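You operate a simulated robot arm through the tools that you are given. There is no shell and no other tool.

You run a simulated two-armed robot. Do the job below in one go: nothing can be reset, and whatever is moved stays where it is left.

JOB
Wire the timing box as the white card says and set it to 1 Hz.

Only the result counts: the job must be done as asked and must still hold three seconds after the hand-in. Knocking over, shifting, dropping, spilling or breaking anything else fails it.

ROBOT AND FRAMES
Two 7-joint arms with two-finger parallel grippers on one trunk that stands fixed in place. Base frame: the origin is at the foot of the trunk, x ahead of it, y to its left, z up. Units: mm, degrees, N and s.
The left shoulder is at [70, 177, 1195], the right one opposite. With the tool pointing down near the work surface each hand reaches from about 100 to 700 mm from the base axis, measured 20 degrees to its own side. Payload 3.43 kg a hand.
Tool frame (each hand has its own): the origin (TCP) lies between the finger pads and is the grasp point; the fingertips stand 30 mm ahead of it; z points along the fingers, y is the line along which they close. The gripper opens to 94 mm. The fingers are 28 mm wide and 10 mm thick; the gripper's body (50 by 96 mm) begins 55 mm behind the TCP.
Orientation is told as [roll, pitch, yaw] about the base's x, y, z axes, in that order, counted from this pose: with the fingers straight down and closing along the base's y, the tool's x points along the base's -x, its y along +y and its z along -z.

CONTROLS
- The arms move only by the tool drive_tool. It takes "left_targets", "right_targets" or both (then of equal length, played together; a hand with none holds still); each is a list of rows, each a list of 7 numbers: the shift along the tool's x, y, z in units of 40 mm (1.0 is 40 mm), then the turn, a rotation vector about the tool's x, y, z in units of 6 degrees (1.0 is 6 degrees), then the closure, from 0 (fully open) to 1 (shut). In form: [[dx, dy, dz, ax, ay, az, fingers], ...]. A call has 1 to 20 rows; each row shifts and turns the commanded pose from where the row before left it, along the tool's axes as they then stand. A call with a number of a shift or a turn outside -1 to 1 is refused whole. Rows are played at 5 a second. More than 50 mm and 8.6 degrees between two rows, or a gripper value outside its range, and nothing of the call is played. A pose out of reach is approached as far as the arm can. The call stops where the force on the tool passes 40 N (or 10 N more than at its start, if that is more) or the arm is blocked; 0.2 s more then pass. Each finger travels about 153 mm/s and halts on what it meets, pressing with about 26 N; the grip force reading is that of the motor and also rises with nothing between the fingers. The clock runs only during rows and for 0.2 s after the last one: add rows that do not move to give the fingers time. The reply holds the time, the measured pose of the TCP, the force on the tool along the base axes, the opening and the grip force, in the units named above and with some noise, with the torque about the TCP (base axes, N m) and any sound that the robot's microphone picked up.
- Cameras (640 x 400 px; columns grow to the right, rows downward): "scene" is now at [121.2, 39.5, 1496.9]; the picture's right is [0.47, -0.88, 0.00], its down [-0.64, -0.34, -0.69] and it looks along [0.60, 0.32, -0.73] (base axes); focal length 329 px, centre (320, 200). "left" rides on the left gripper at [76, -14, -103] in its tool frame; the picture's right is [0.18, 0.98, 0.00], its down [-0.75, 0.14, -0.64] and it looks along [-0.63, 0.12, 0.77] (tool axes); focal length 243 px, centre (320, 200). "right" rides on the right gripper at [76, 14, -103] in its tool frame; the picture's right is [-0.18, 0.98, 0.00], its down [-0.75, -0.14, -0.64] and it looks along [-0.63, -0.12, 0.77] (tool axes); focal length 243 px, centre (320, 200). There is no depth. A picture from a camera that has moved, and an enlarged one, comes with that camera's place and axes in the base frame and with its lens.
- grab_frame(camera): a new picture of that camera. No time passes.
- lift_body(by): slides the trunk up (or, below 0, down) by that many mm; the arms and the scene camera ride with it, the base frame stays. It gives what a move gives, with no picture.
- head_to(pan, tilt): turns the head with the scene camera to pan (to the left, within 86 degrees either way) and tilt (down, from -29 to 69), counted from straight ahead of the robot. It gives what a move gives.
- close_up(camera, box): a new picture of the part [left, top, right, bottom] of that camera's present view, enlarged. No time passes.
- hand_in(): hands the job in; it is judged then, once.

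Nothing tells you positions but the pictures and the camera data. Unless the task says otherwise, let go and move clear before handing in.

The tools are called after ">>>" by a JSON object that holds its "name" and its "arguments". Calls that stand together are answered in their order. drive_tool: Moves the arms, as the interface text tells. Its arguments: {"type":"object","properties":{"left_targets":{"type":"array","items":{"type":"array","items":{"type":"number"}}},"right_targets":{"type":"array","items":{"type":"array","items":{"type":"number"}}}},"required":[]} The other tools are called the same way: lift_body (by) slides the trunk up or down; head_to (pan, tilt) turns the head that bears the scene camera; grab_frame (camera) takes a picture; close_up (camera, box) takes an enlarged picture of a part of a camera's view; hand_in () hands the job in.

At the start:

```text
time: 0.0
left_ee_pos: [371.6, 453.9, 1202.8]
left_tool_rot: [-0.1, -0.1, -0.1]
left_wrist_force: [-0.3, -0.1, 0.8]
left_moment: [0.01, 0.02, -0.03]
left_width: 93.9
left_grasp_force: 0.1
right_ee_pos: [354.4, 50.4, 1244.6]
right_tool_rot: [0.0, 0.1, -0.1]
right_wrist_force: [0.0, 0.2, -0.2]
right_moment: [0.04, -0.01, 0.02]
right_width: 94.1
right_grasp_force: 0.0
trunk travel left (down, up): [-775.0, 65.0]
head pan, tilt: [28.3, 46.7]
```

scene: 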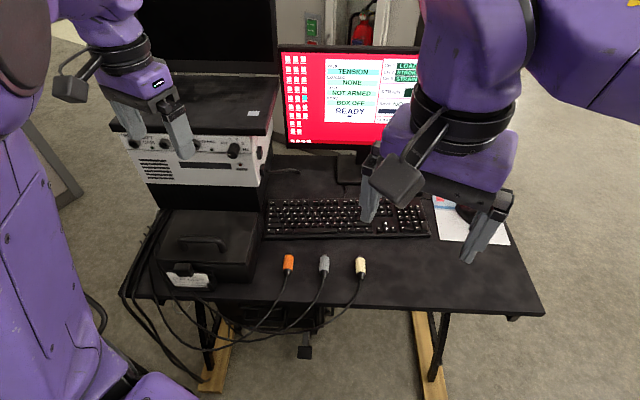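
right: 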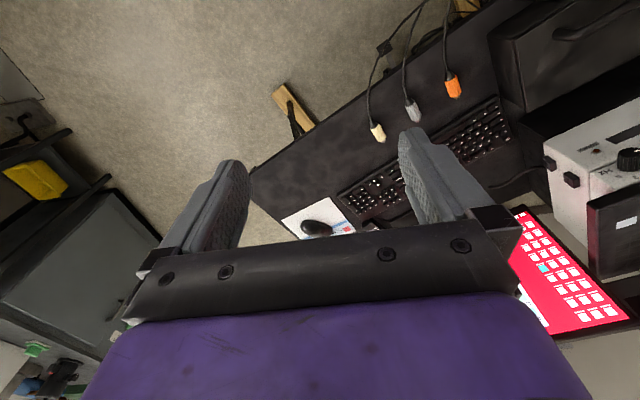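
left: 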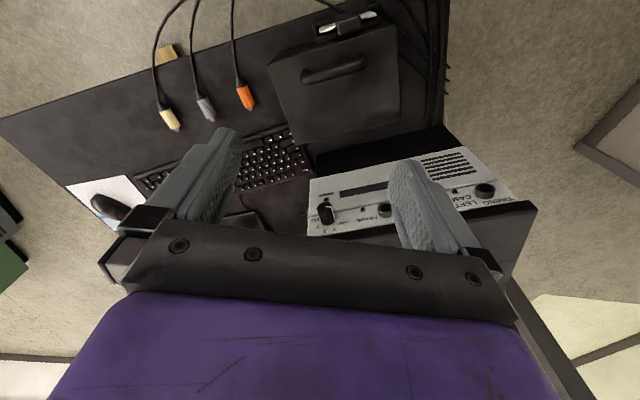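

I see a desk with a boxed instrument (the timing box, white front panel with knobs), a black case, a keyboard, a monitor, and three cables with orange, grey and cream plugs. I'll take close-ups to find the white card and read the panel before moving.

>>> {"name": "close_up", "arguments": {"camera": "scene", "box": [100, 80, 290, 200]}}

>>> {"name": "close_up", "arguments": {"camera": "scene", "box": [130, 190, 390, 350]}}

>>> {"name": "close_up", "arguments": {"camera": "scene", "box": [270, 40, 430, 150]}}

>>> {"name": "close_up", "arguments": {"camera": "left", "box": [290, 130, 540, 270]}}

>>> {"name": "close_up", "arguments": {"camera": "right", "box": [500, 80, 640, 250]}}

```text
3.33 times, centred on (195, 140) of scene
camera zoom: at [121.2, 39.5, 1496.9], right [0.47, -0.88, 0.0], down [-0.64, -0.34, -0.69], along [0.6, 0.32, -0.73], focal length 1097 px, centre (737, 400)
```

zoom: 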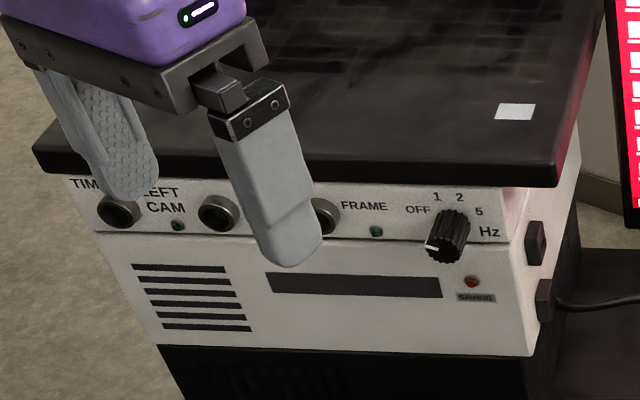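

```text
2.46 times, centred on (260, 270) of scene
camera zoom: at [121.2, 39.5, 1496.9], right [0.47, -0.88, 0.0], down [-0.64, -0.34, -0.69], along [0.6, 0.32, -0.73], focal length 810 px, centre (468, 28)
```

zoom: 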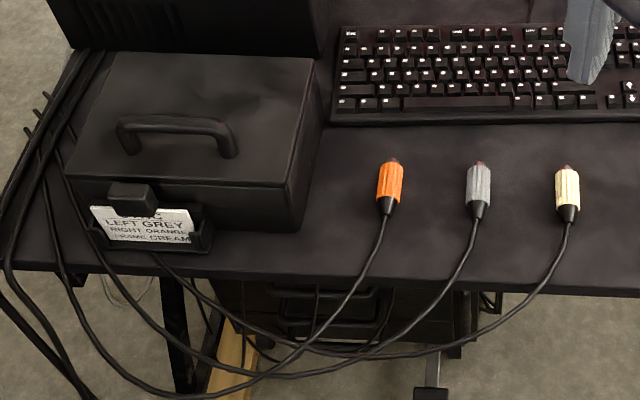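

```text
3.64 times, centred on (350, 95) of scene
camera zoom: at [121.2, 39.5, 1496.9], right [0.47, -0.88, 0.0], down [-0.64, -0.34, -0.69], along [0.6, 0.32, -0.73], focal length 1197 px, centre (211, 582)
```

zoom: 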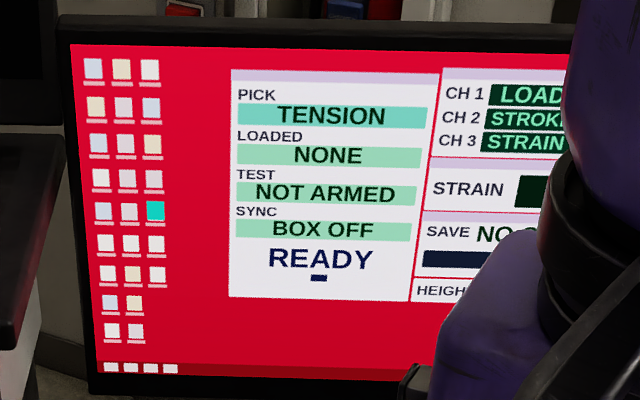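

```text
2.56 times, centred on (415, 200) of left
camera zoom: at [295.3, 440.8, 1306.0], right [-0.18, 0.98, 0.0], down [0.75, 0.14, 0.64], along [0.63, 0.12, -0.77], focal length 621 px, centre (77, 200)
```

zoom: 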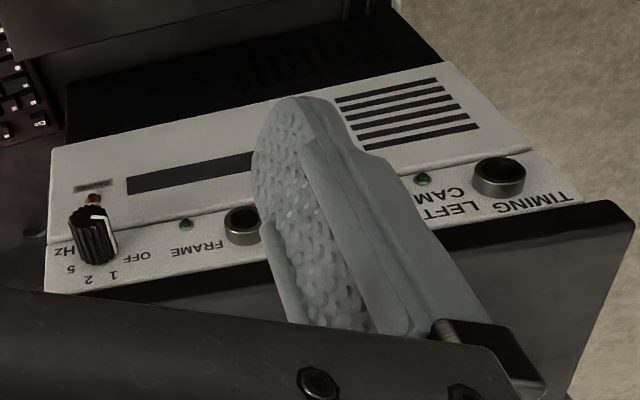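

```text
2.35 times, centred on (570, 165) of right
camera zoom: at [278.8, 64.4, 1347.1], right [0.18, 0.98, 0.0], down [0.75, -0.14, 0.64], along [0.63, -0.12, -0.77], focal length 571 px, centre (-268, 282)
```

zoom: 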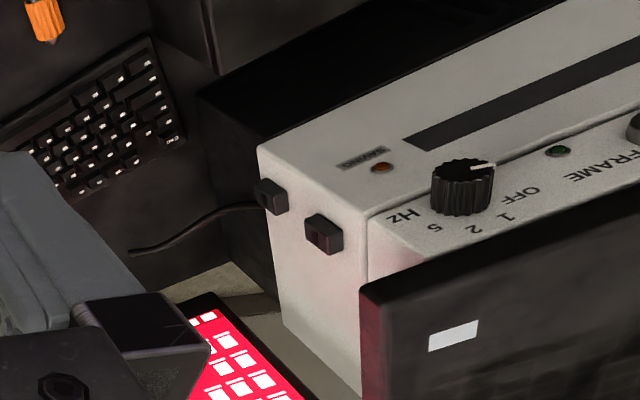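

The card on the black case reads LEFT GREY / RIGHT ORANGE / FRAME CREAM, with part of it hidden by a clip. I'll zoom in for the full text and the panel details.

>>> {"name": "close_up", "arguments": {"camera": "scene", "box": [160, 255, 224, 295]}}

>>> {"name": "close_up", "arguments": {"camera": "scene", "box": [215, 130, 279, 170]}}

>>> {"name": "close_up", "arguments": {"camera": "scene", "box": [270, 240, 382, 310]}}

>>> {"name": "close_up", "arguments": {"camera": "left", "box": [300, 0, 396, 60]}}

```text
10.00 times, centred on (192, 275) of scene
camera zoom: at [121.2, 39.5, 1496.9], right [0.47, -0.88, 0.0], down [-0.64, -0.34, -0.69], along [0.6, 0.32, -0.73], focal length 3291 px, centre (1600, -550)
```

zoom: 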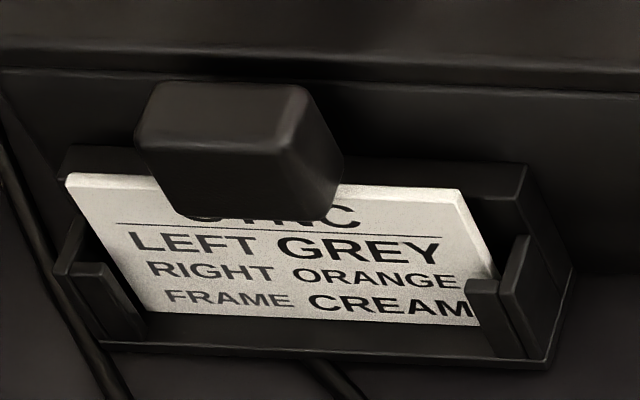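

```text
10.00 times, centred on (247, 150) of scene
camera zoom: at [121.2, 39.5, 1496.9], right [0.47, -0.88, 0.0], down [-0.64, -0.34, -0.69], along [0.6, 0.32, -0.73], focal length 3291 px, centre (1050, 700)
```

zoom: 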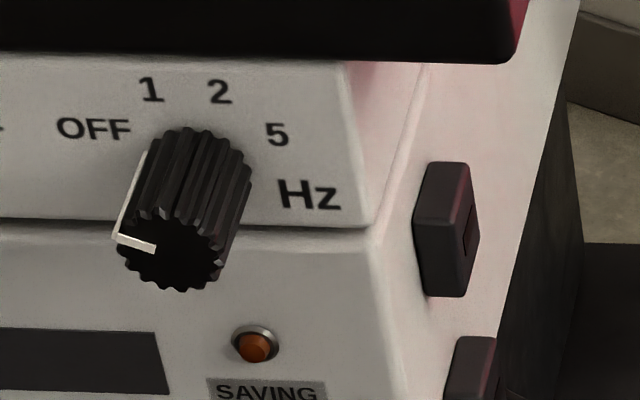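

```text
5.71 times, centred on (326, 275) of scene
camera zoom: at [121.2, 39.5, 1496.9], right [0.47, -0.88, 0.0], down [-0.64, -0.34, -0.69], along [0.6, 0.32, -0.73], focal length 1880 px, centre (286, -229)
```

zoom: 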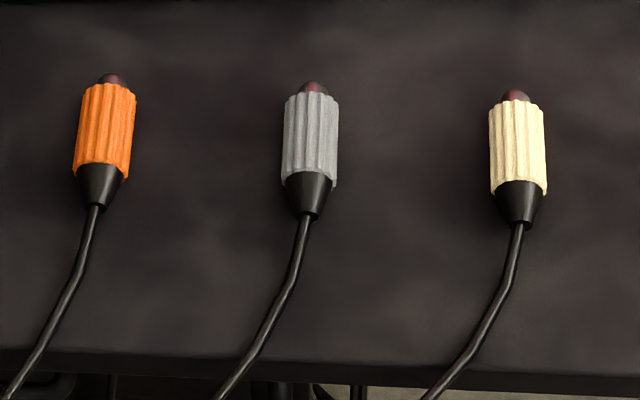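

```text
6.67 times, centred on (348, 30) of left
camera zoom: at [295.3, 440.8, 1306.0], right [-0.18, 0.98, 0.0], down [0.75, 0.14, 0.64], along [0.63, 0.12, -0.77], focal length 1618 px, centre (133, 1333)
```

zoom: 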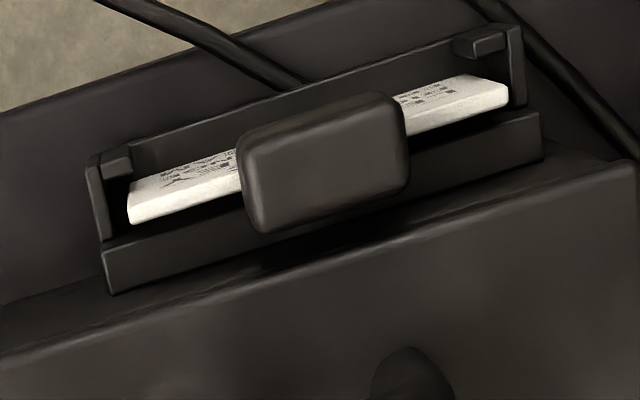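

The card gives LEFT = grey, RIGHT = orange, FRAME = cream. I triangulated the orange plug near (477, 321, 793), the LEFT socket near (464, 715, 1029) and the knob near (552, 499, 1024), so the panel faces back toward the robot at about 22° yaw. Next I'll pull the left hand back and tilt it for a better view of the panel.

>>> {"name": "drive_tool", "arguments": {"left_targets": [[0.5, 0.41, 0.64, 0, 0, 0, 0], [0.5, 0.41, 0.64, 0, 0, 0, 0], [0.5, 0.41, 0.64, 0, 0, 0, 0], [0.5, 0.41, 0.64, 0, 0, 0, 0], [0, 0, 0, 0, 0, -0.92, 0], [0, 0, 0, 0, 0, -0.92, 0], [0, 0, 0, 0, 0, -0.92, 0], [0, 0, 0, 0, 0, -0.92, 0], [0, 0, 0, 0, -1, 0, 0], [0, 0, 0, 0, -1, 0, 0], [0, 0, 0, 0, -1, 0, 0], [0, 0, 0, 0, -1, 0, 0], [0, 0, 0, 0, -1, 0, 0], [0, 0, 0, 0, 0, 0, 0]]}}

```text
time: 3.0
left_ee_pos: [291.2, 519.9, 1101.5]
left_tool_rot: [0.1, -30.1, 22.1]
left_wrist_force: [-0.4, -0.2, -0.4]
left_moment: [0.01, -0.02, 0.0]
left_width: 94.1
left_grasp_force: 0.0
right_ee_pos: [356.0, 49.2, 1246.5]
right_tool_rot: [0.0, 0.0, -0.1]
right_wrist_force: [0.5, 0.2, -0.6]
right_moment: [0.02, -0.04, -0.03]
right_width: 93.9
right_grasp_force: 0.0
trunk travel left (down, up): [-775.0, 65.0]
head pan, tilt: [28.3, 46.7]
```

The left hand is now at about (291, 520, 1101), tilted and yawed toward the panel. I'll take fresh pictures.

>>> {"name": "grab_frame", "arguments": {"camera": "left"}}

>>> {"name": "grab_frame", "arguments": {"camera": "scene"}}

```text
taken
camera left: at [188.6, 463.9, 1151.5], right [-0.52, 0.85, -0.09], down [0.25, 0.25, 0.93], along [0.82, 0.46, -0.35], focal length 243 px, centre (320, 200)
```

left: 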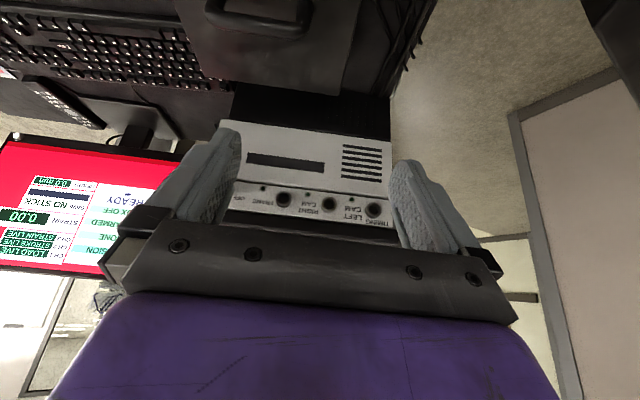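

```text
taken
camera scene: at [121.4, 39.6, 1496.9], right [0.47, -0.88, 0.0], down [-0.64, -0.34, -0.69], along [0.6, 0.32, -0.73], focal length 329 px, centre (320, 200)
```

scene: 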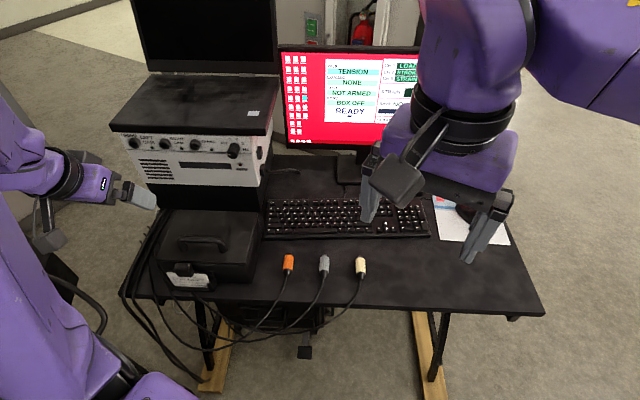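

>>> {"name": "close_up", "arguments": {"camera": "scene", "box": [100, 90, 284, 205]}}

>>> {"name": "close_up", "arguments": {"camera": "scene", "box": [110, 125, 206, 185]}}

>>> {"name": "close_up", "arguments": {"camera": "left", "box": [220, 100, 412, 220]}}

>>> {"name": "close_up", "arguments": {"camera": "left", "box": [0, 130, 192, 270]}}

```text
3.48 times, centred on (192, 148) of scene
camera zoom: at [121.4, 39.6, 1496.9], right [0.47, -0.88, 0.0], down [-0.64, -0.34, -0.69], along [0.6, 0.32, -0.73], focal length 1145 px, centre (765, 383)
```

zoom: 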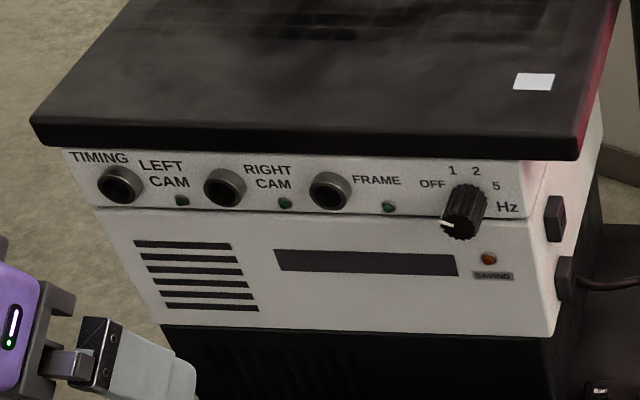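

```text
6.67 times, centred on (158, 155) of scene
camera zoom: at [121.4, 39.6, 1496.9], right [0.47, -0.88, 0.0], down [-0.64, -0.34, -0.69], along [0.6, 0.32, -0.73], focal length 2194 px, centre (1400, 500)
```

zoom: 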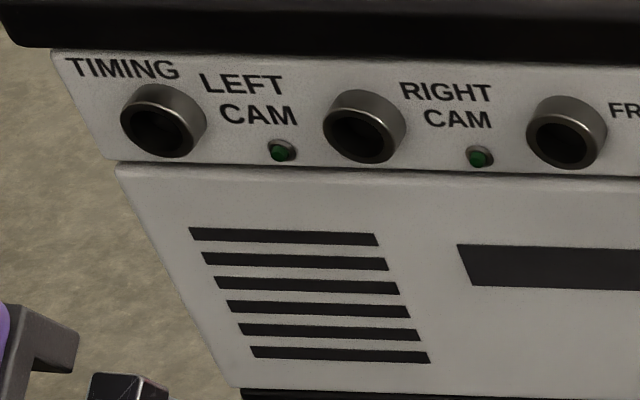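

```text
3.33 times, centred on (316, 160) of left
camera zoom: at [188.6, 463.9, 1151.5], right [-0.52, 0.85, -0.09], down [0.25, 0.25, 0.93], along [0.82, 0.46, -0.35], focal length 809 px, centre (333, 333)
```

zoom: 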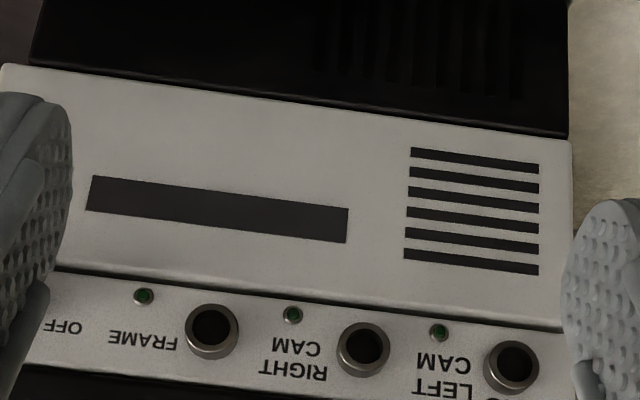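

```text
2.86 times, centred on (96, 200) of left
camera zoom: at [188.6, 463.9, 1151.5], right [-0.52, 0.85, -0.09], down [0.25, 0.25, 0.93], along [0.82, 0.46, -0.35], focal length 693 px, centre (960, 200)
```

zoom: 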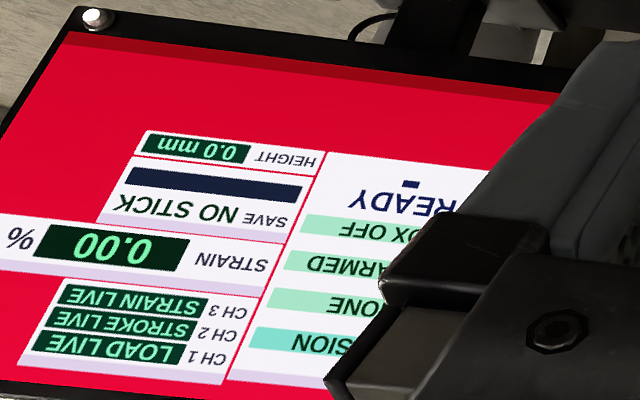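

The sockets sit at about (462, 717), (494, 652) and (526, 587), all near z = 1025, with each label to the right of its socket. The panel normal is yawed about 26°. Next I'll swing the left hand nearly horizontal in front of the knob, to see the panel from lower down and check the overhang of the black slab above it.

>>> {"name": "drive_tool", "arguments": {"left_targets": [[0, 0, 0, 0, -0.926, 0, 0], [0, 0, 0, 0, -0.926, 0, 0], [0, 0, 0, 0, -0.926, 0, 0], [0, 0, 0, 0, -0.926, 0, 0], [0, 0, 0, 0, -0.926, 0, 0], [0, 0, 0, 0, -0.926, 0, 0], [0, 0, 0, 0, -0.926, 0, 0], [0, 0, 0, 0, -0.926, 0, 0], [0, 0, 0, 0, -0.926, 0, 0], [0, 0, 0, -0.657, 0, -0.116, 0], [0, 0, 0, 0, 0, 0, 0]]}}

>>> {"name": "grab_frame", "arguments": {"camera": "left"}}

>>> {"name": "grab_frame", "arguments": {"camera": "scene"}}

```text
time: 5.4
left_ee_pos: [306.5, 564.4, 1100.5]
left_tool_rot: [0.0, -80.2, 26.0]
left_wrist_force: [-0.4, 0.3, 0.3]
left_moment: [0.04, 0.02, 0.04]
left_width: 93.9
left_grasp_force: 0.1
left hand out of reach, approached as far as the arm can: row 3, 4, 5, 6, 7, 10
right_ee_pos: [354.6, 49.1, 1244.7]
right_tool_rot: [-0.1, 0.1, -0.1]
right_wrist_force: [0.1, 0.0, -0.7]
right_moment: [-0.02, 0.0, -0.02]
right_width: 94.3
right_grasp_force: 0.1
trunk travel left (down, up): [-775.0, 65.0]
head pan, tilt: [28.3, 46.7]
```

```text
taken
camera left: at [210.8, 502.8, 1043.9], right [-0.46, 0.87, -0.18], down [-0.51, -0.09, 0.85], along [0.72, 0.49, 0.49], focal length 243 px, centre (320, 200)
```

left: 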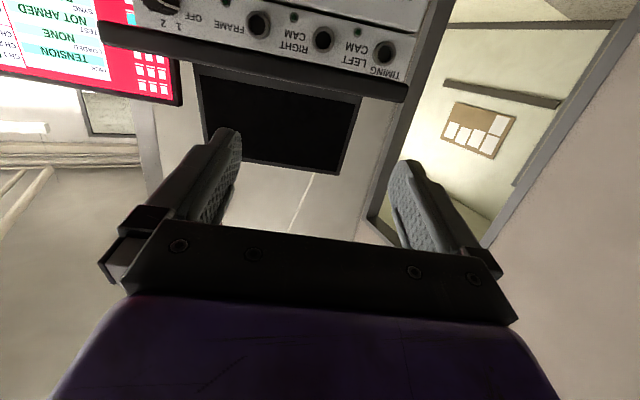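

```text
taken
camera scene: at [121.0, 39.3, 1496.9], right [0.47, -0.88, 0.0], down [-0.64, -0.34, -0.69], along [0.6, 0.32, -0.73], focal length 329 px, centre (320, 200)
```

scene: 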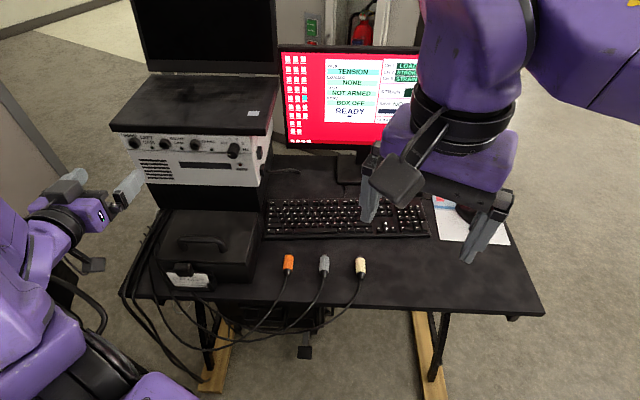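

The panel is now visible from slightly below, and the overhang of the black slab looks small. I'll zoom in on it.

>>> {"name": "close_up", "arguments": {"camera": "left", "box": [100, 0, 260, 100]}}

>>> {"name": "close_up", "arguments": {"camera": "left", "box": [250, 0, 410, 100]}}

```text
4.00 times, centred on (180, 50) of left
camera zoom: at [210.8, 502.8, 1043.9], right [-0.46, 0.87, -0.18], down [-0.51, -0.09, 0.85], along [0.72, 0.49, 0.49], focal length 970 px, centre (880, 800)
```

zoom: 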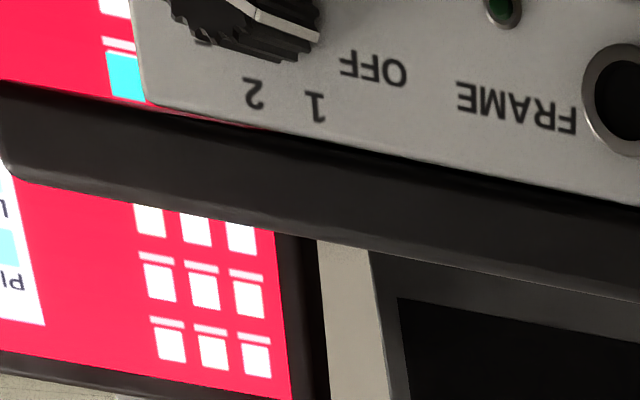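

```text
4.00 times, centred on (330, 50) of left
camera zoom: at [210.8, 502.8, 1043.9], right [-0.46, 0.87, -0.18], down [-0.51, -0.09, 0.85], along [0.72, 0.49, 0.49], focal length 970 px, centre (280, 800)
```

zoom: 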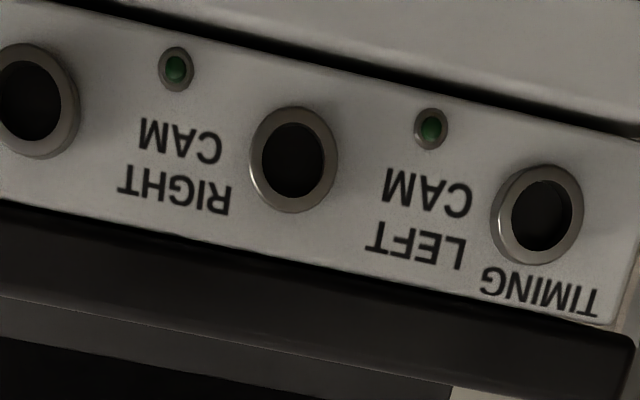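

The slab overhangs the panel by roughly 20 mm, with its underside near z = 1048. The knob front looks to be near (551, 501, 1015). The last rotation hit the reach limit, so I'll move in small steps toward a pose about 100 mm in front of the knob.

>>> {"name": "drive_tool", "arguments": {"left_targets": [[0.3, -0.7, 0.4, 0, 0, 0, 0], [0.3, -0.7, 0.4, 0, 0, 0, 0], [0, 0, 0, 0, 0, 0, 0]]}}

```text
time: 6.2
left_ee_pos: [342.2, 540.5, 1073.8]
left_tool_rot: [-0.9, -79.8, 26.2]
left_wrist_force: [-0.5, 0.2, 0.4]
left_moment: [0.03, 0.01, 0.01]
left_width: 94.2
left_grasp_force: 0.1
left hand out of reach, approached as far as the arm can: row 1, 2
right_ee_pos: [355.5, 50.1, 1244.6]
right_tool_rot: [0.0, -0.1, 0.1]
right_wrist_force: [0.3, -0.7, 0.0]
right_moment: [0.03, 0.01, -0.02]
right_width: 94.0
right_grasp_force: 0.1
trunk travel left (down, up): [-775.0, 65.0]
head pan, tilt: [28.3, 46.7]
```

The hand is too folded toward its shoulder here, so I'll move further forward, where there is more room for the arm.

>>> {"name": "drive_tool", "arguments": {"left_targets": [[0.3, -0.3, 0.7, 0, 0, 0, 0], [0.3, -0.3, 0.7, 0, 0, 0, 0], [0, 0, 0, 0, 0, 0, 0]]}}

>>> {"name": "grab_frame", "arguments": {"camera": "left"}}

>>> {"name": "grab_frame", "arguments": {"camera": "scene"}}

```text
time: 7.0
left_ee_pos: [378.6, 566.1, 1040.8]
left_tool_rot: [-0.5, -80.0, 25.7]
left_wrist_force: [0.5, -0.1, 0.4]
left_moment: [-0.03, 0.04, 0.01]
left_width: 94.2
left_grasp_force: 0.2
left hand out of reach, approached as far as the arm can: row 1, 2
right_ee_pos: [355.5, 49.0, 1245.0]
right_tool_rot: [0.1, 0.0, -0.1]
right_wrist_force: [0.6, -0.5, -0.6]
right_moment: [0.0, -0.02, 0.01]
right_width: 94.0
right_grasp_force: 0.0
trunk travel left (down, up): [-775.0, 65.0]
head pan, tilt: [28.3, 46.7]
```

```text
taken
camera left: at [283.1, 505.5, 984.7], right [-0.45, 0.87, -0.18], down [-0.51, -0.09, 0.85], along [0.73, 0.48, 0.49], focal length 243 px, centre (320, 200)
```

left: 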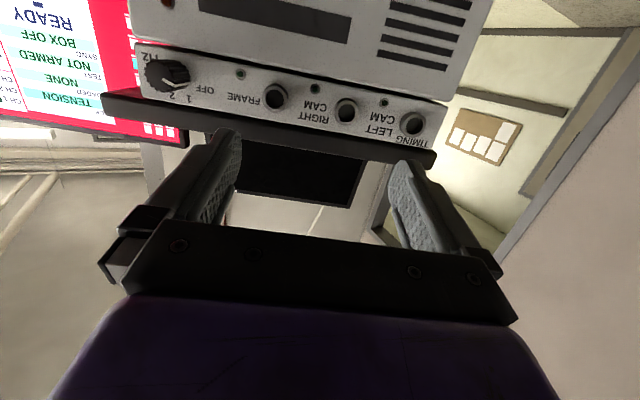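

```text
taken
camera scene: at [120.7, 37.9, 1497.0], right [0.47, -0.88, 0.0], down [-0.64, -0.34, -0.69], along [0.6, 0.32, -0.73], focal length 329 px, centre (320, 200)
```

scene: 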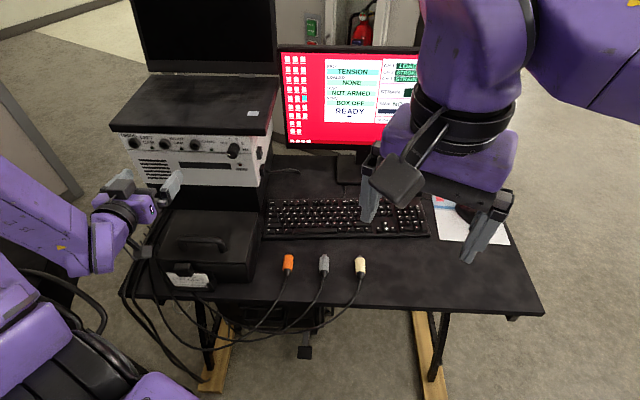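

The arm can't bring the hand inboard with this much tilt: the commanded y is about 83 mm off from the measured one. I'll tilt back toward −40° pitch and see whether the hand reaches its commanded position again.

>>> {"name": "drive_tool", "arguments": {"left_targets": [[-0.3, 0, 0, 0, 1, 0, 0], [-0.3, 0, 0, 0, 1, 0, 0], [-0.3, 0, 0, 0, 1, 0, 0], [0, 0, 0, 0, 1, 0, 0], [0, 0, 0, 0, 1, 0, 0], [0, 0, 0, 0, 1, 0, 0], [0, 0, 0, 0, 1, 0, 0], [0, 0, 0, 0, 0, 0, 0]]}}

```text
time: 8.8
left_ee_pos: [389.9, 573.4, 1076.0]
left_tool_rot: [0.1, -38.1, 26.0]
left_wrist_force: [0.3, 0.1, 0.5]
left_moment: [0.02, 0.0, -0.02]
left_width: 93.9
left_grasp_force: 0.0
right_ee_pos: [355.5, 50.6, 1245.3]
right_tool_rot: [0.0, 0.1, -0.1]
right_wrist_force: [1.6, -0.4, 0.5]
right_moment: [0.03, 0.0, -0.02]
right_width: 94.0
right_grasp_force: 0.0
trunk travel left (down, up): [-775.0, 65.0]
head pan, tilt: [28.3, 46.7]
```

The command frame follows the measured pose, so at −38° pitch I can now move the hand inboard toward (440, 440, 1080), then try tilting further there.

>>> {"name": "drive_tool", "arguments": {"left_targets": [[0.05, -0.885, -0.07, 0, 0, 0, 0], [0.05, -0.885, -0.07, 0, 0, 0, 0], [0.05, -0.885, -0.07, 0, 0, 0, 0], [0.05, -0.885, -0.07, 0, 0, 0, 0], [0, 0, 0, 0, 0, 0, 0]]}}

>>> {"name": "grab_frame", "arguments": {"camera": "left"}}

>>> {"name": "grab_frame", "arguments": {"camera": "scene"}}

```text
time: 10.0
left_ee_pos: [438.9, 440.6, 1080.3]
left_tool_rot: [-0.1, -38.1, 26.1]
left_wrist_force: [0.5, -0.3, 0.4]
left_moment: [-0.03, 0.0, -0.01]
left_width: 94.1
left_grasp_force: 0.1
right_ee_pos: [354.4, 50.8, 1245.3]
right_tool_rot: [0.0, -0.1, 0.0]
right_wrist_force: [-0.2, 1.9, -0.6]
right_moment: [-0.01, 0.01, -0.01]
right_width: 94.2
right_grasp_force: 0.1
trunk travel left (down, up): [-775.0, 65.0]
head pan, tilt: [28.3, 46.7]
```

```text
taken
camera left: at [334.6, 374.8, 1113.7], right [-0.56, 0.82, -0.11], down [0.11, 0.21, 0.97], along [0.82, 0.53, -0.21], focal length 243 px, centre (320, 200)
```

left: 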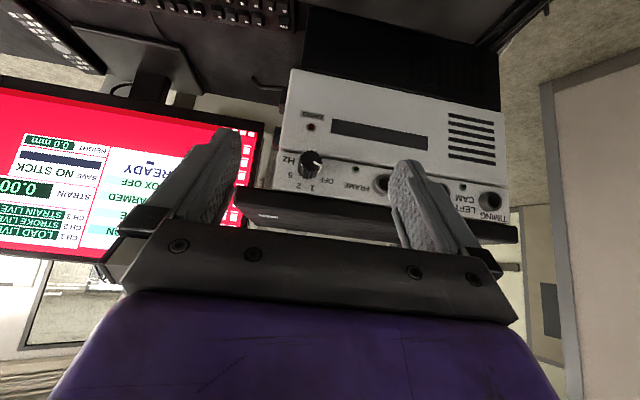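

```text
taken
camera scene: at [120.8, 40.4, 1496.9], right [0.47, -0.88, 0.0], down [-0.64, -0.35, -0.69], along [0.6, 0.32, -0.73], focal length 329 px, centre (320, 200)
```

scene: 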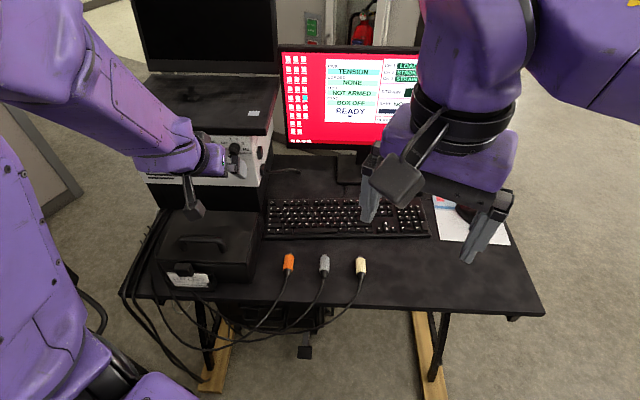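

The arm is at (439, 441, 1080) with a good view of the knob. I'll zoom in on the knob and on the slab edge.

>>> {"name": "close_up", "arguments": {"camera": "left", "box": [270, 120, 398, 200]}}

>>> {"name": "close_up", "arguments": {"camera": "left", "box": [230, 90, 518, 250]}}

>>> {"name": "close_up", "arguments": {"camera": "scene", "box": [190, 120, 286, 180]}}

```text
5.00 times, centred on (334, 160) of left
camera zoom: at [334.6, 374.8, 1113.7], right [-0.56, 0.82, -0.11], down [0.11, 0.21, 0.97], along [0.82, 0.53, -0.21], focal length 1213 px, centre (250, 400)
```

zoom: 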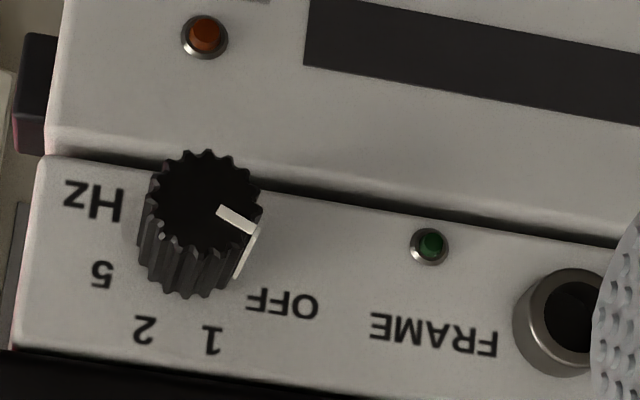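

```text
2.22 times, centred on (374, 170) of left
camera zoom: at [334.6, 374.8, 1113.7], right [-0.56, 0.82, -0.11], down [0.11, 0.21, 0.97], along [0.82, 0.53, -0.21], focal length 539 px, centre (200, 267)
```

zoom: 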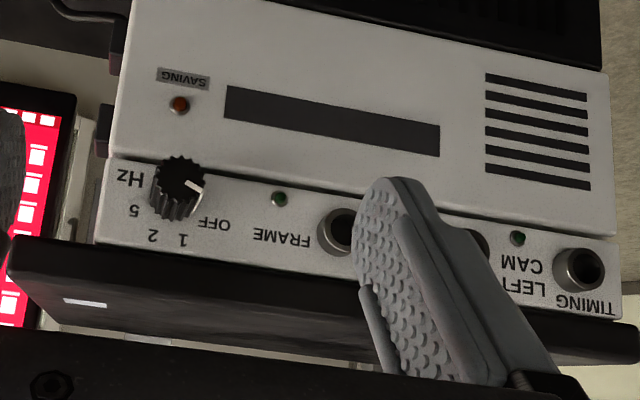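

```text
6.67 times, centred on (238, 150) of scene
camera zoom: at [120.8, 40.4, 1496.9], right [0.47, -0.88, 0.0], down [-0.64, -0.35, -0.69], along [0.6, 0.32, -0.73], focal length 2194 px, centre (867, 533)
```

zoom: 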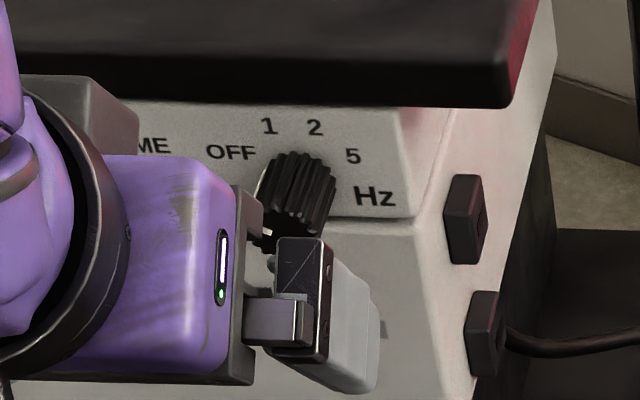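

The knob axis is near z = 1024, about 24 mm in diameter, with its front face near (542, 493). Its pointer sits at OFF, about −68° from vertical, and the 1 Hz mark is about 45° clockwise from there. Next I'll tilt further here and lower to the knob's height.

>>> {"name": "drive_tool", "arguments": {"left_targets": [[0, 0, 0.1, 0, -0.93, 0, 0], [0, 0, 0.1, 0, -0.93, 0, 0], [0, 0, 0.1, 0, -0.93, 0, 0], [0, 0, 0.1, 0, -0.93, 0, 0], [0, 0, 0.1, 0, -0.93, 0, 0], [0, 0, 0, 0, 0, 0, 0]]}}

```text
time: 11.4
left_ee_pos: [439.2, 467.3, 1103.4]
left_tool_rot: [-3.9, -61.7, 30.8]
left_wrist_force: [-0.4, 0.1, -0.2]
left_moment: [-0.02, -0.01, 0.0]
left_width: 94.2
left_grasp_force: 0.0
left hand out of reach, approached as far as the arm can: row 4, 5
right_ee_pos: [355.7, 50.6, 1246.1]
right_tool_rot: [0.0, 0.1, -0.1]
right_wrist_force: [0.2, 0.6, 0.4]
right_moment: [-0.01, -0.02, -0.01]
right_width: 93.9
right_grasp_force: 0.1
trunk travel left (down, up): [-775.0, 65.0]
head pan, tilt: [28.3, 46.7]
```

At this spot the arm can't tilt past about −55°, but I can still grip the knob at about −42° and rotate about the knob's own axis. I'll set the orientation to [0, −42, 26] and hover about 60 mm short of the knob.

>>> {"name": "drive_tool", "arguments": {"left_targets": [[0, 0, 0, -0.65, 0, 0, 0], [0, 0, 0, 0, 0.82, 0, 0], [0, 0, 0, 0, 0.82, 0, 0], [0, 0, 0, 0, 0.82, 0, 0], [0, 0, 0, 0, 0.82, 0, 0.2], [0, 0, 0, 0.533, 0, 0.595, 0.3], [-0.355, -0.279, 0.65, 0, 0, 0, 0.36], [-0.355, -0.279, 0.65, 0, 0, 0, 0.36], [0, 0, 0, 0, 0, 0, 0.36]]}}

>>> {"name": "grab_frame", "arguments": {"camera": "left"}}

>>> {"name": "grab_frame", "arguments": {"camera": "scene"}}

```text
time: 13.4
left_ee_pos: [502.4, 469.9, 1104.5]
left_tool_rot: [2.4, -43.0, 22.9]
left_wrist_force: [0.0, 0.3, -0.3]
left_moment: [0.0, 0.01, 0.06]
left_width: 60.1
left_grasp_force: 0.2
left hand out of reach, approached as far as the arm can: row 1
right_ee_pos: [354.1, 49.2, 1245.8]
right_tool_rot: [0.0, 0.1, 0.0]
right_wrist_force: [-0.4, 0.4, 0.1]
right_moment: [0.01, -0.04, -0.03]
right_width: 93.9
right_grasp_force: 0.0
trunk travel left (down, up): [-775.0, 65.0]
head pan, tilt: [28.3, 46.7]
```

```text
taken
camera left: at [392.7, 405.3, 1126.8], right [-0.53, 0.84, -0.1], down [0.06, 0.15, 0.99], along [0.85, 0.52, -0.13], focal length 243 px, centre (320, 200)
```

left: 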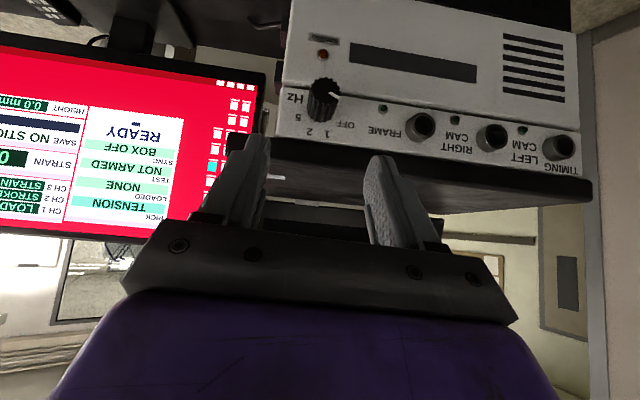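

```text
taken
camera scene: at [119.6, 38.9, 1497.1], right [0.47, -0.88, 0.0], down [-0.64, -0.34, -0.69], along [0.6, 0.32, -0.73], focal length 329 px, centre (320, 200)
```

scene: 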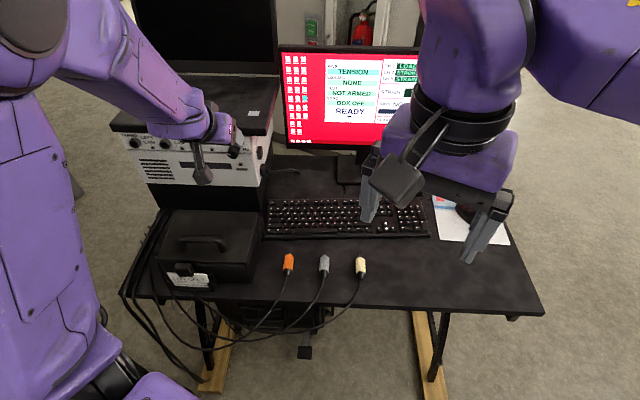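

I'm hovering in front of the knob at (502, 470, 1104), with the orientation off by a few degrees. I'll zoom in to refine the knob, socket and slab positions.

>>> {"name": "close_up", "arguments": {"camera": "left", "box": [270, 60, 430, 160]}}

>>> {"name": "close_up", "arguments": {"camera": "left", "box": [440, 90, 600, 190]}}

```text
4.00 times, centred on (350, 110) of left
camera zoom: at [392.7, 405.3, 1126.8], right [-0.53, 0.84, -0.1], down [0.06, 0.15, 0.99], along [0.85, 0.52, -0.13], focal length 970 px, centre (200, 560)
```

zoom: 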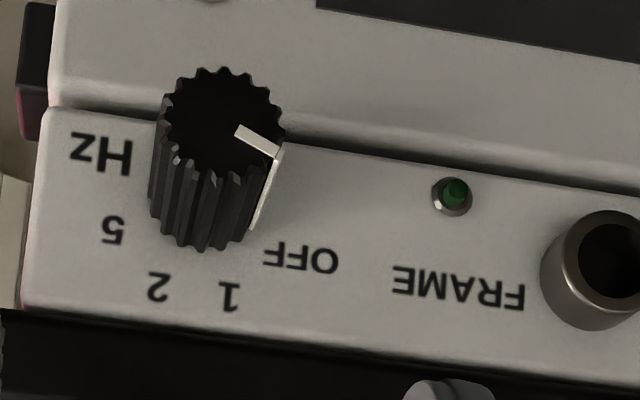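

```text
4.00 times, centred on (520, 140) of left
camera zoom: at [392.7, 405.3, 1126.8], right [-0.53, 0.84, -0.1], down [0.06, 0.15, 0.99], along [0.85, 0.52, -0.13], focal length 970 px, centre (-480, 440)
```

zoom: 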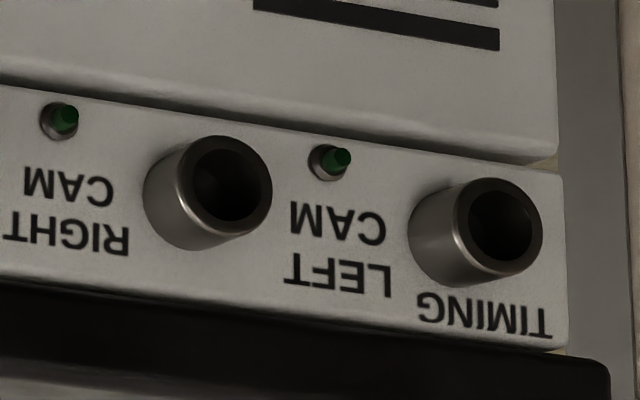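

Refined estimates: sockets at z ≈ 1024.7 with their front plane at n ≈ 730 (distance along the panel normal), and the knob axis near z ≈ 1021 with its front at n ≈ 703. I'll correct the orientation and pre-rotate the hand −24° about the knob axis, so the later clockwise turn stays within reach.

>>> {"name": "drive_tool", "arguments": {"left_targets": [[0, 0, 0, 0.055, 0.167, -0.384, 0.36], [0, 0.039, 0, 0.743, 0, -0.669, 0.36], [0, 0.039, 0, 0.743, 0, -0.669, 0.36], [0, 0.039, 0, 0.743, 0, -0.669, 0.36], [0, 0.039, 0, 0.743, 0, -0.669, 0.36], [0, 0, 0, 0, 0, 0, 0.36]]}}

```text
time: 14.8
left_ee_pos: [500.6, 475.7, 1102.0]
left_tool_rot: [-31.0, -37.6, 46.0]
left_wrist_force: [-0.3, -0.6, 0.0]
left_moment: [-0.02, -0.01, -0.01]
left_width: 60.1
left_grasp_force: 0.0
right_ee_pos: [355.7, 49.5, 1243.9]
right_tool_rot: [0.0, 0.0, -0.1]
right_wrist_force: [0.2, 0.3, 0.0]
right_moment: [-0.06, 0.0, 0.0]
right_width: 94.1
right_grasp_force: 0.1
trunk travel left (down, up): [-775.0, 65.0]
head pan, tilt: [28.3, 46.7]
```

The rotation came out as planned. I'll shift onto the line of approach to the knob and check with a picture before closing in.

>>> {"name": "drive_tool", "arguments": {"left_targets": [[0.283, 0.75, 0.278, 0, 0, 0, 0.36], [0, 0, 0, 0, 0, 0, 0.36]]}}

>>> {"name": "grab_frame", "arguments": {"camera": "left"}}

>>> {"name": "close_up", "arguments": {"camera": "scene", "box": [150, 80, 310, 180]}}

```text
time: 15.4
left_ee_pos: [490.4, 493.7, 1073.3]
left_tool_rot: [-30.9, -37.6, 46.1]
left_wrist_force: [0.0, -0.5, -0.1]
left_moment: [0.01, -0.01, 0.04]
left_width: 60.1
left_grasp_force: 0.0
right_ee_pos: [355.9, 48.6, 1244.6]
right_tool_rot: [-0.1, 0.2, 0.1]
right_wrist_force: [0.3, -0.1, -0.1]
right_moment: [0.01, 0.01, -0.02]
right_width: 93.8
right_grasp_force: 0.1
trunk travel left (down, up): [-775.0, 65.0]
head pan, tilt: [28.3, 46.7]
```

```text
taken
camera left: at [377.7, 437.4, 1102.8], right [-0.49, 0.7, -0.51], down [-0.11, 0.53, 0.84], along [0.86, 0.47, -0.18], focal length 243 px, centre (320, 200)
```

left: 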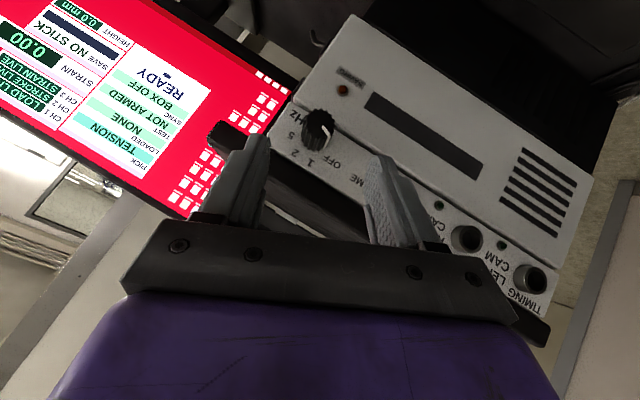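

```text
4.00 times, centred on (230, 130) of scene
camera zoom: at [121.3, 38.9, 1496.9], right [0.47, -0.88, 0.0], down [-0.64, -0.34, -0.69], along [0.6, 0.32, -0.73], focal length 1316 px, centre (680, 480)
```

zoom: 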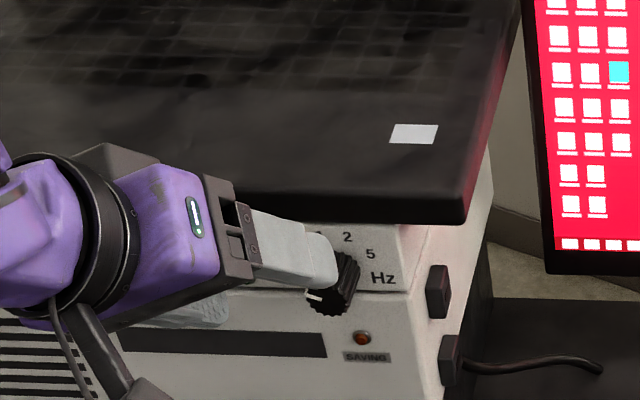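

The tool axis should pass through pixel (320, 125) in the left camera, and the knob appears right about there. I'll zoom in to confirm the alignment.

>>> {"name": "close_up", "arguments": {"camera": "left", "box": [256, 90, 384, 170]}}

```text
5.00 times, centred on (320, 130) of left
camera zoom: at [377.7, 437.4, 1102.8], right [-0.49, 0.7, -0.51], down [-0.11, 0.53, 0.84], along [0.86, 0.47, -0.18], focal length 1213 px, centre (320, 550)
```

zoom: 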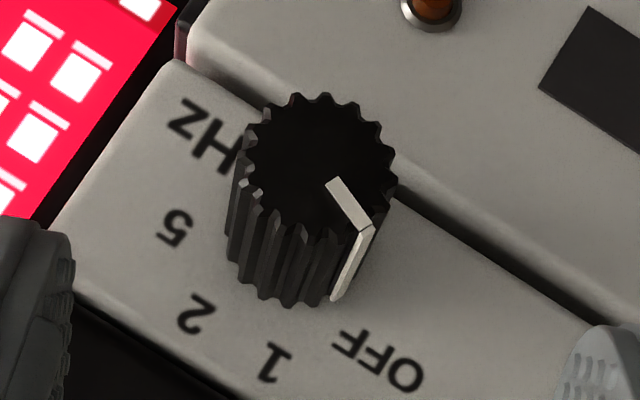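

The knob is centred between the fingers, within about 1 mm. I'll advance 60 mm along the fingers to straddle it.

>>> {"name": "drive_tool", "arguments": {"left_targets": [[0, 0, 0.375, 0, 0, 0, 0.36], [0, 0, 0.375, 0, 0, 0, 0.36], [0, 0, 0.375, 0, 0, 0, 0.36], [0, 0, 0.375, 0, 0, 0, 0.36], [0, 0, 0, 0, 0, 0, 0.36]]}}

>>> {"name": "grab_frame", "arguments": {"camera": "left"}}

>>> {"name": "close_up", "arguments": {"camera": "scene", "box": [150, 80, 310, 180]}}

```text
time: 16.6
left_ee_pos: [533.1, 496.6, 1034.7]
left_tool_rot: [-30.9, -37.6, 45.9]
left_wrist_force: [-0.6, -0.1, 0.3]
left_moment: [0.02, 0.01, 0.03]
left_width: 60.4
left_grasp_force: 0.2
right_ee_pos: [355.7, 48.2, 1245.1]
right_tool_rot: [0.1, -0.1, 0.1]
right_wrist_force: [0.4, 0.0, 0.0]
right_moment: [-0.01, 0.0, 0.04]
right_width: 93.9
right_grasp_force: 0.1
trunk travel left (down, up): [-775.0, 65.0]
head pan, tilt: [28.3, 46.7]
```

```text
taken
camera left: at [421.9, 439.6, 1062.9], right [-0.49, 0.7, -0.51], down [-0.11, 0.53, 0.84], along [0.86, 0.47, -0.18], focal length 243 px, centre (320, 200)
```

left: 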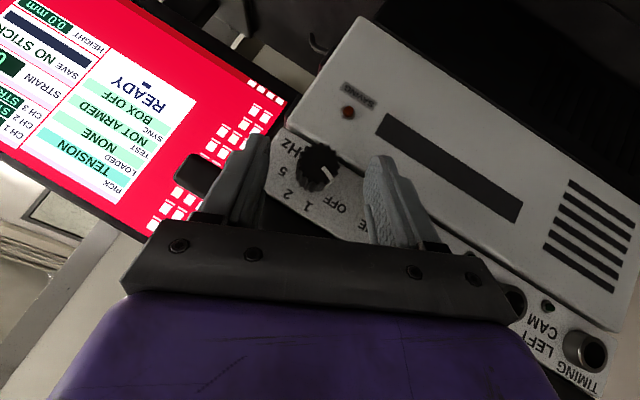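

```text
4.00 times, centred on (230, 130) of scene
camera zoom: at [121.1, 38.6, 1496.9], right [0.47, -0.88, 0.0], down [-0.64, -0.34, -0.69], along [0.6, 0.32, -0.73], focal length 1316 px, centre (680, 480)
```

zoom: 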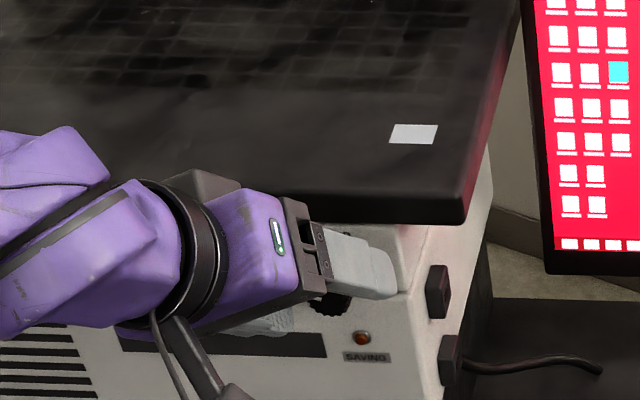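

The fingers straddle the knob with no contact force. I'll close the gripper on it now.

>>> {"name": "drive_tool", "arguments": {"left_targets": [[0, 0, 0, 0, 0, 0, 0.55], [0, 0, 0, 0, 0, 0, 0.7], [0, 0, 0, 0, 0, 0, 0.8], [0, 0, 0, 0, 0, 0, 0.9], [0, 0, 0, 0, 0, 0, 0.9]]}}

```text
time: 17.8
left_ee_pos: [533.2, 495.5, 1034.4]
left_tool_rot: [-31.0, -37.7, 45.9]
left_wrist_force: [4.1, -4.2, 3.3]
left_moment: [0.05, -0.34, -0.87]
left_width: 24.8
left_grasp_force: 45.4
right_ee_pos: [356.0, 47.5, 1246.2]
right_tool_rot: [0.2, 0.2, 0.0]
right_wrist_force: [0.0, -0.6, -0.3]
right_moment: [0.0, 0.01, -0.01]
right_width: 93.7
right_grasp_force: 0.1
trunk travel left (down, up): [-775.0, 65.0]
head pan, tilt: [28.3, 46.7]
```

The knob is gripped at a width of 24.8 mm. I'll start turning it clockwise about its axis, doing the first half and then checking forces and sound.

>>> {"name": "drive_tool", "arguments": {"left_targets": [[0.00125, -0.0373, 0.0014, -0.712, 0, 0.641, 0.9], [0.00125, -0.0373, 0.0014, -0.712, 0, 0.641, 0.9], [0.00125, -0.0373, 0.0014, -0.712, 0, 0.641, 0.9], [0.00125, -0.0373, 0.0014, -0.712, 0, 0.641, 0.9], [0, 0, 0, 0, 0, 0, 0.9]]}}

>>> {"name": "grab_frame", "arguments": {"camera": "left"}}

```text
time: 19.0
left_ee_pos: [536.4, 490.3, 1036.0]
left_tool_rot: [-1.3, -41.9, 26.8]
left_wrist_force: [4.7, -1.9, 4.5]
left_moment: [0.06, -0.41, -0.65]
left_width: 24.7
left_grasp_force: 45.4
right_ee_pos: [355.5, 50.4, 1244.5]
right_tool_rot: [0.2, 0.1, 0.0]
right_wrist_force: [-0.1, 0.1, -1.0]
right_moment: [0.05, 0.01, 0.0]
right_width: 94.0
right_grasp_force: 0.0
trunk travel left (down, up): [-775.0, 65.0]
head pan, tilt: [28.3, 46.7]
```

```text
taken
camera left: at [430.3, 423.2, 1061.2], right [-0.55, 0.82, -0.14], down [0.05, 0.2, 0.98], along [0.83, 0.53, -0.15], focal length 243 px, centre (320, 200)
```

left: 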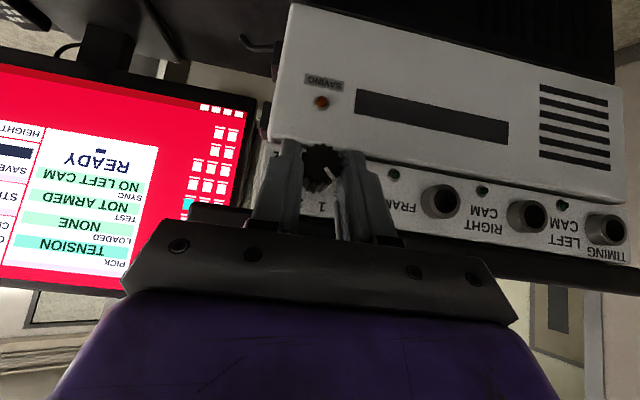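

The monitor's SYNC line changed from BOX OFF to NO LEFT CAM, so the knob has moved out of OFF. I'll zoom in on the pointer angle.

>>> {"name": "close_up", "arguments": {"camera": "left", "box": [272, 120, 400, 220]}}

```text
4.00 times, centred on (336, 170) of left
camera zoom: at [430.3, 423.2, 1061.2], right [-0.55, 0.82, -0.14], down [0.05, 0.2, 0.98], along [0.83, 0.53, -0.15], focal length 970 px, centre (256, 320)
```

zoom: 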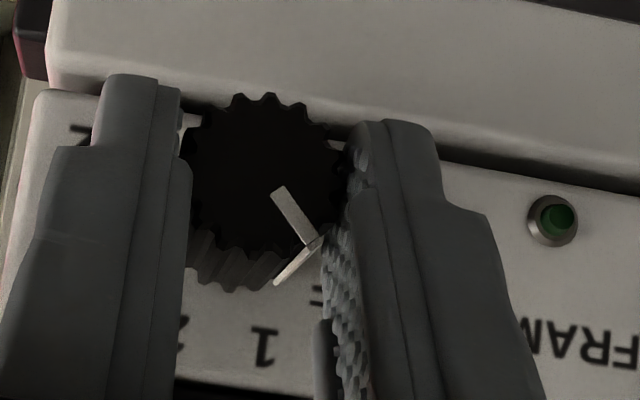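

The pointer has turned about 24° and is near −43°. Another 22° should bring it to the 1 mark.

>>> {"name": "drive_tool", "arguments": {"left_targets": [[0.00115, -0.0357, 0.0013, -0.681, 0, 0.613, 0.9], [0.00115, -0.0357, 0.0013, -0.681, 0, 0.613, 0.9], [0.00115, -0.0357, 0.0013, -0.681, 0, 0.613, 0.9], [0.00115, -0.0357, 0.0013, -0.681, 0, 0.613, 0.9], [0, 0, 0, 0, 0, 0, 0.9]]}}

>>> {"name": "grab_frame", "arguments": {"camera": "left"}}

>>> {"name": "close_up", "arguments": {"camera": "left", "box": [272, 120, 400, 220]}}

```text
time: 20.2
left_ee_pos: [539.3, 483.9, 1034.4]
left_tool_rot: [27.4, -38.7, 8.1]
left_wrist_force: [2.1, -2.9, 5.7]
left_moment: [-0.19, 0.37, -0.49]
left_width: 24.7
left_grasp_force: 44.9
right_ee_pos: [354.7, 48.2, 1245.5]
right_tool_rot: [0.1, 0.1, 0.0]
right_wrist_force: [0.1, -0.3, -0.4]
right_moment: [-0.02, -0.02, -0.01]
right_width: 94.1
right_grasp_force: 0.0
trunk travel left (down, up): [-775.0, 65.0]
head pan, tilt: [28.3, 46.7]
```

```text
taken
camera left: at [436.6, 410.3, 1053.1], right [-0.54, 0.8, 0.24], down [0.21, -0.14, 0.97], along [0.81, 0.58, -0.09], focal length 243 px, centre (320, 200)
```

left: 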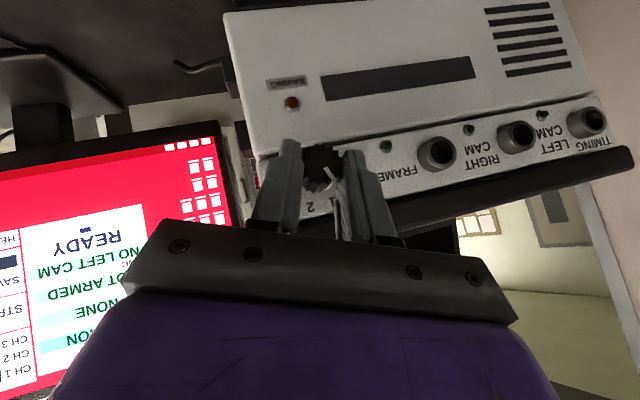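

```text
4.00 times, centred on (336, 170) of left
camera zoom: at [436.6, 410.3, 1053.1], right [-0.54, 0.8, 0.24], down [0.21, -0.14, 0.97], along [0.81, 0.58, -0.09], focal length 970 px, centre (256, 320)
```

zoom: 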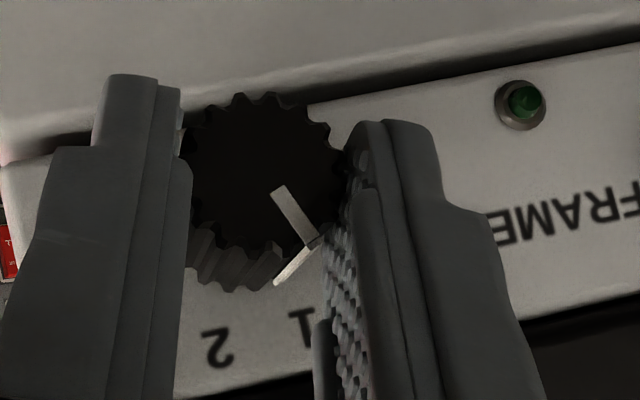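

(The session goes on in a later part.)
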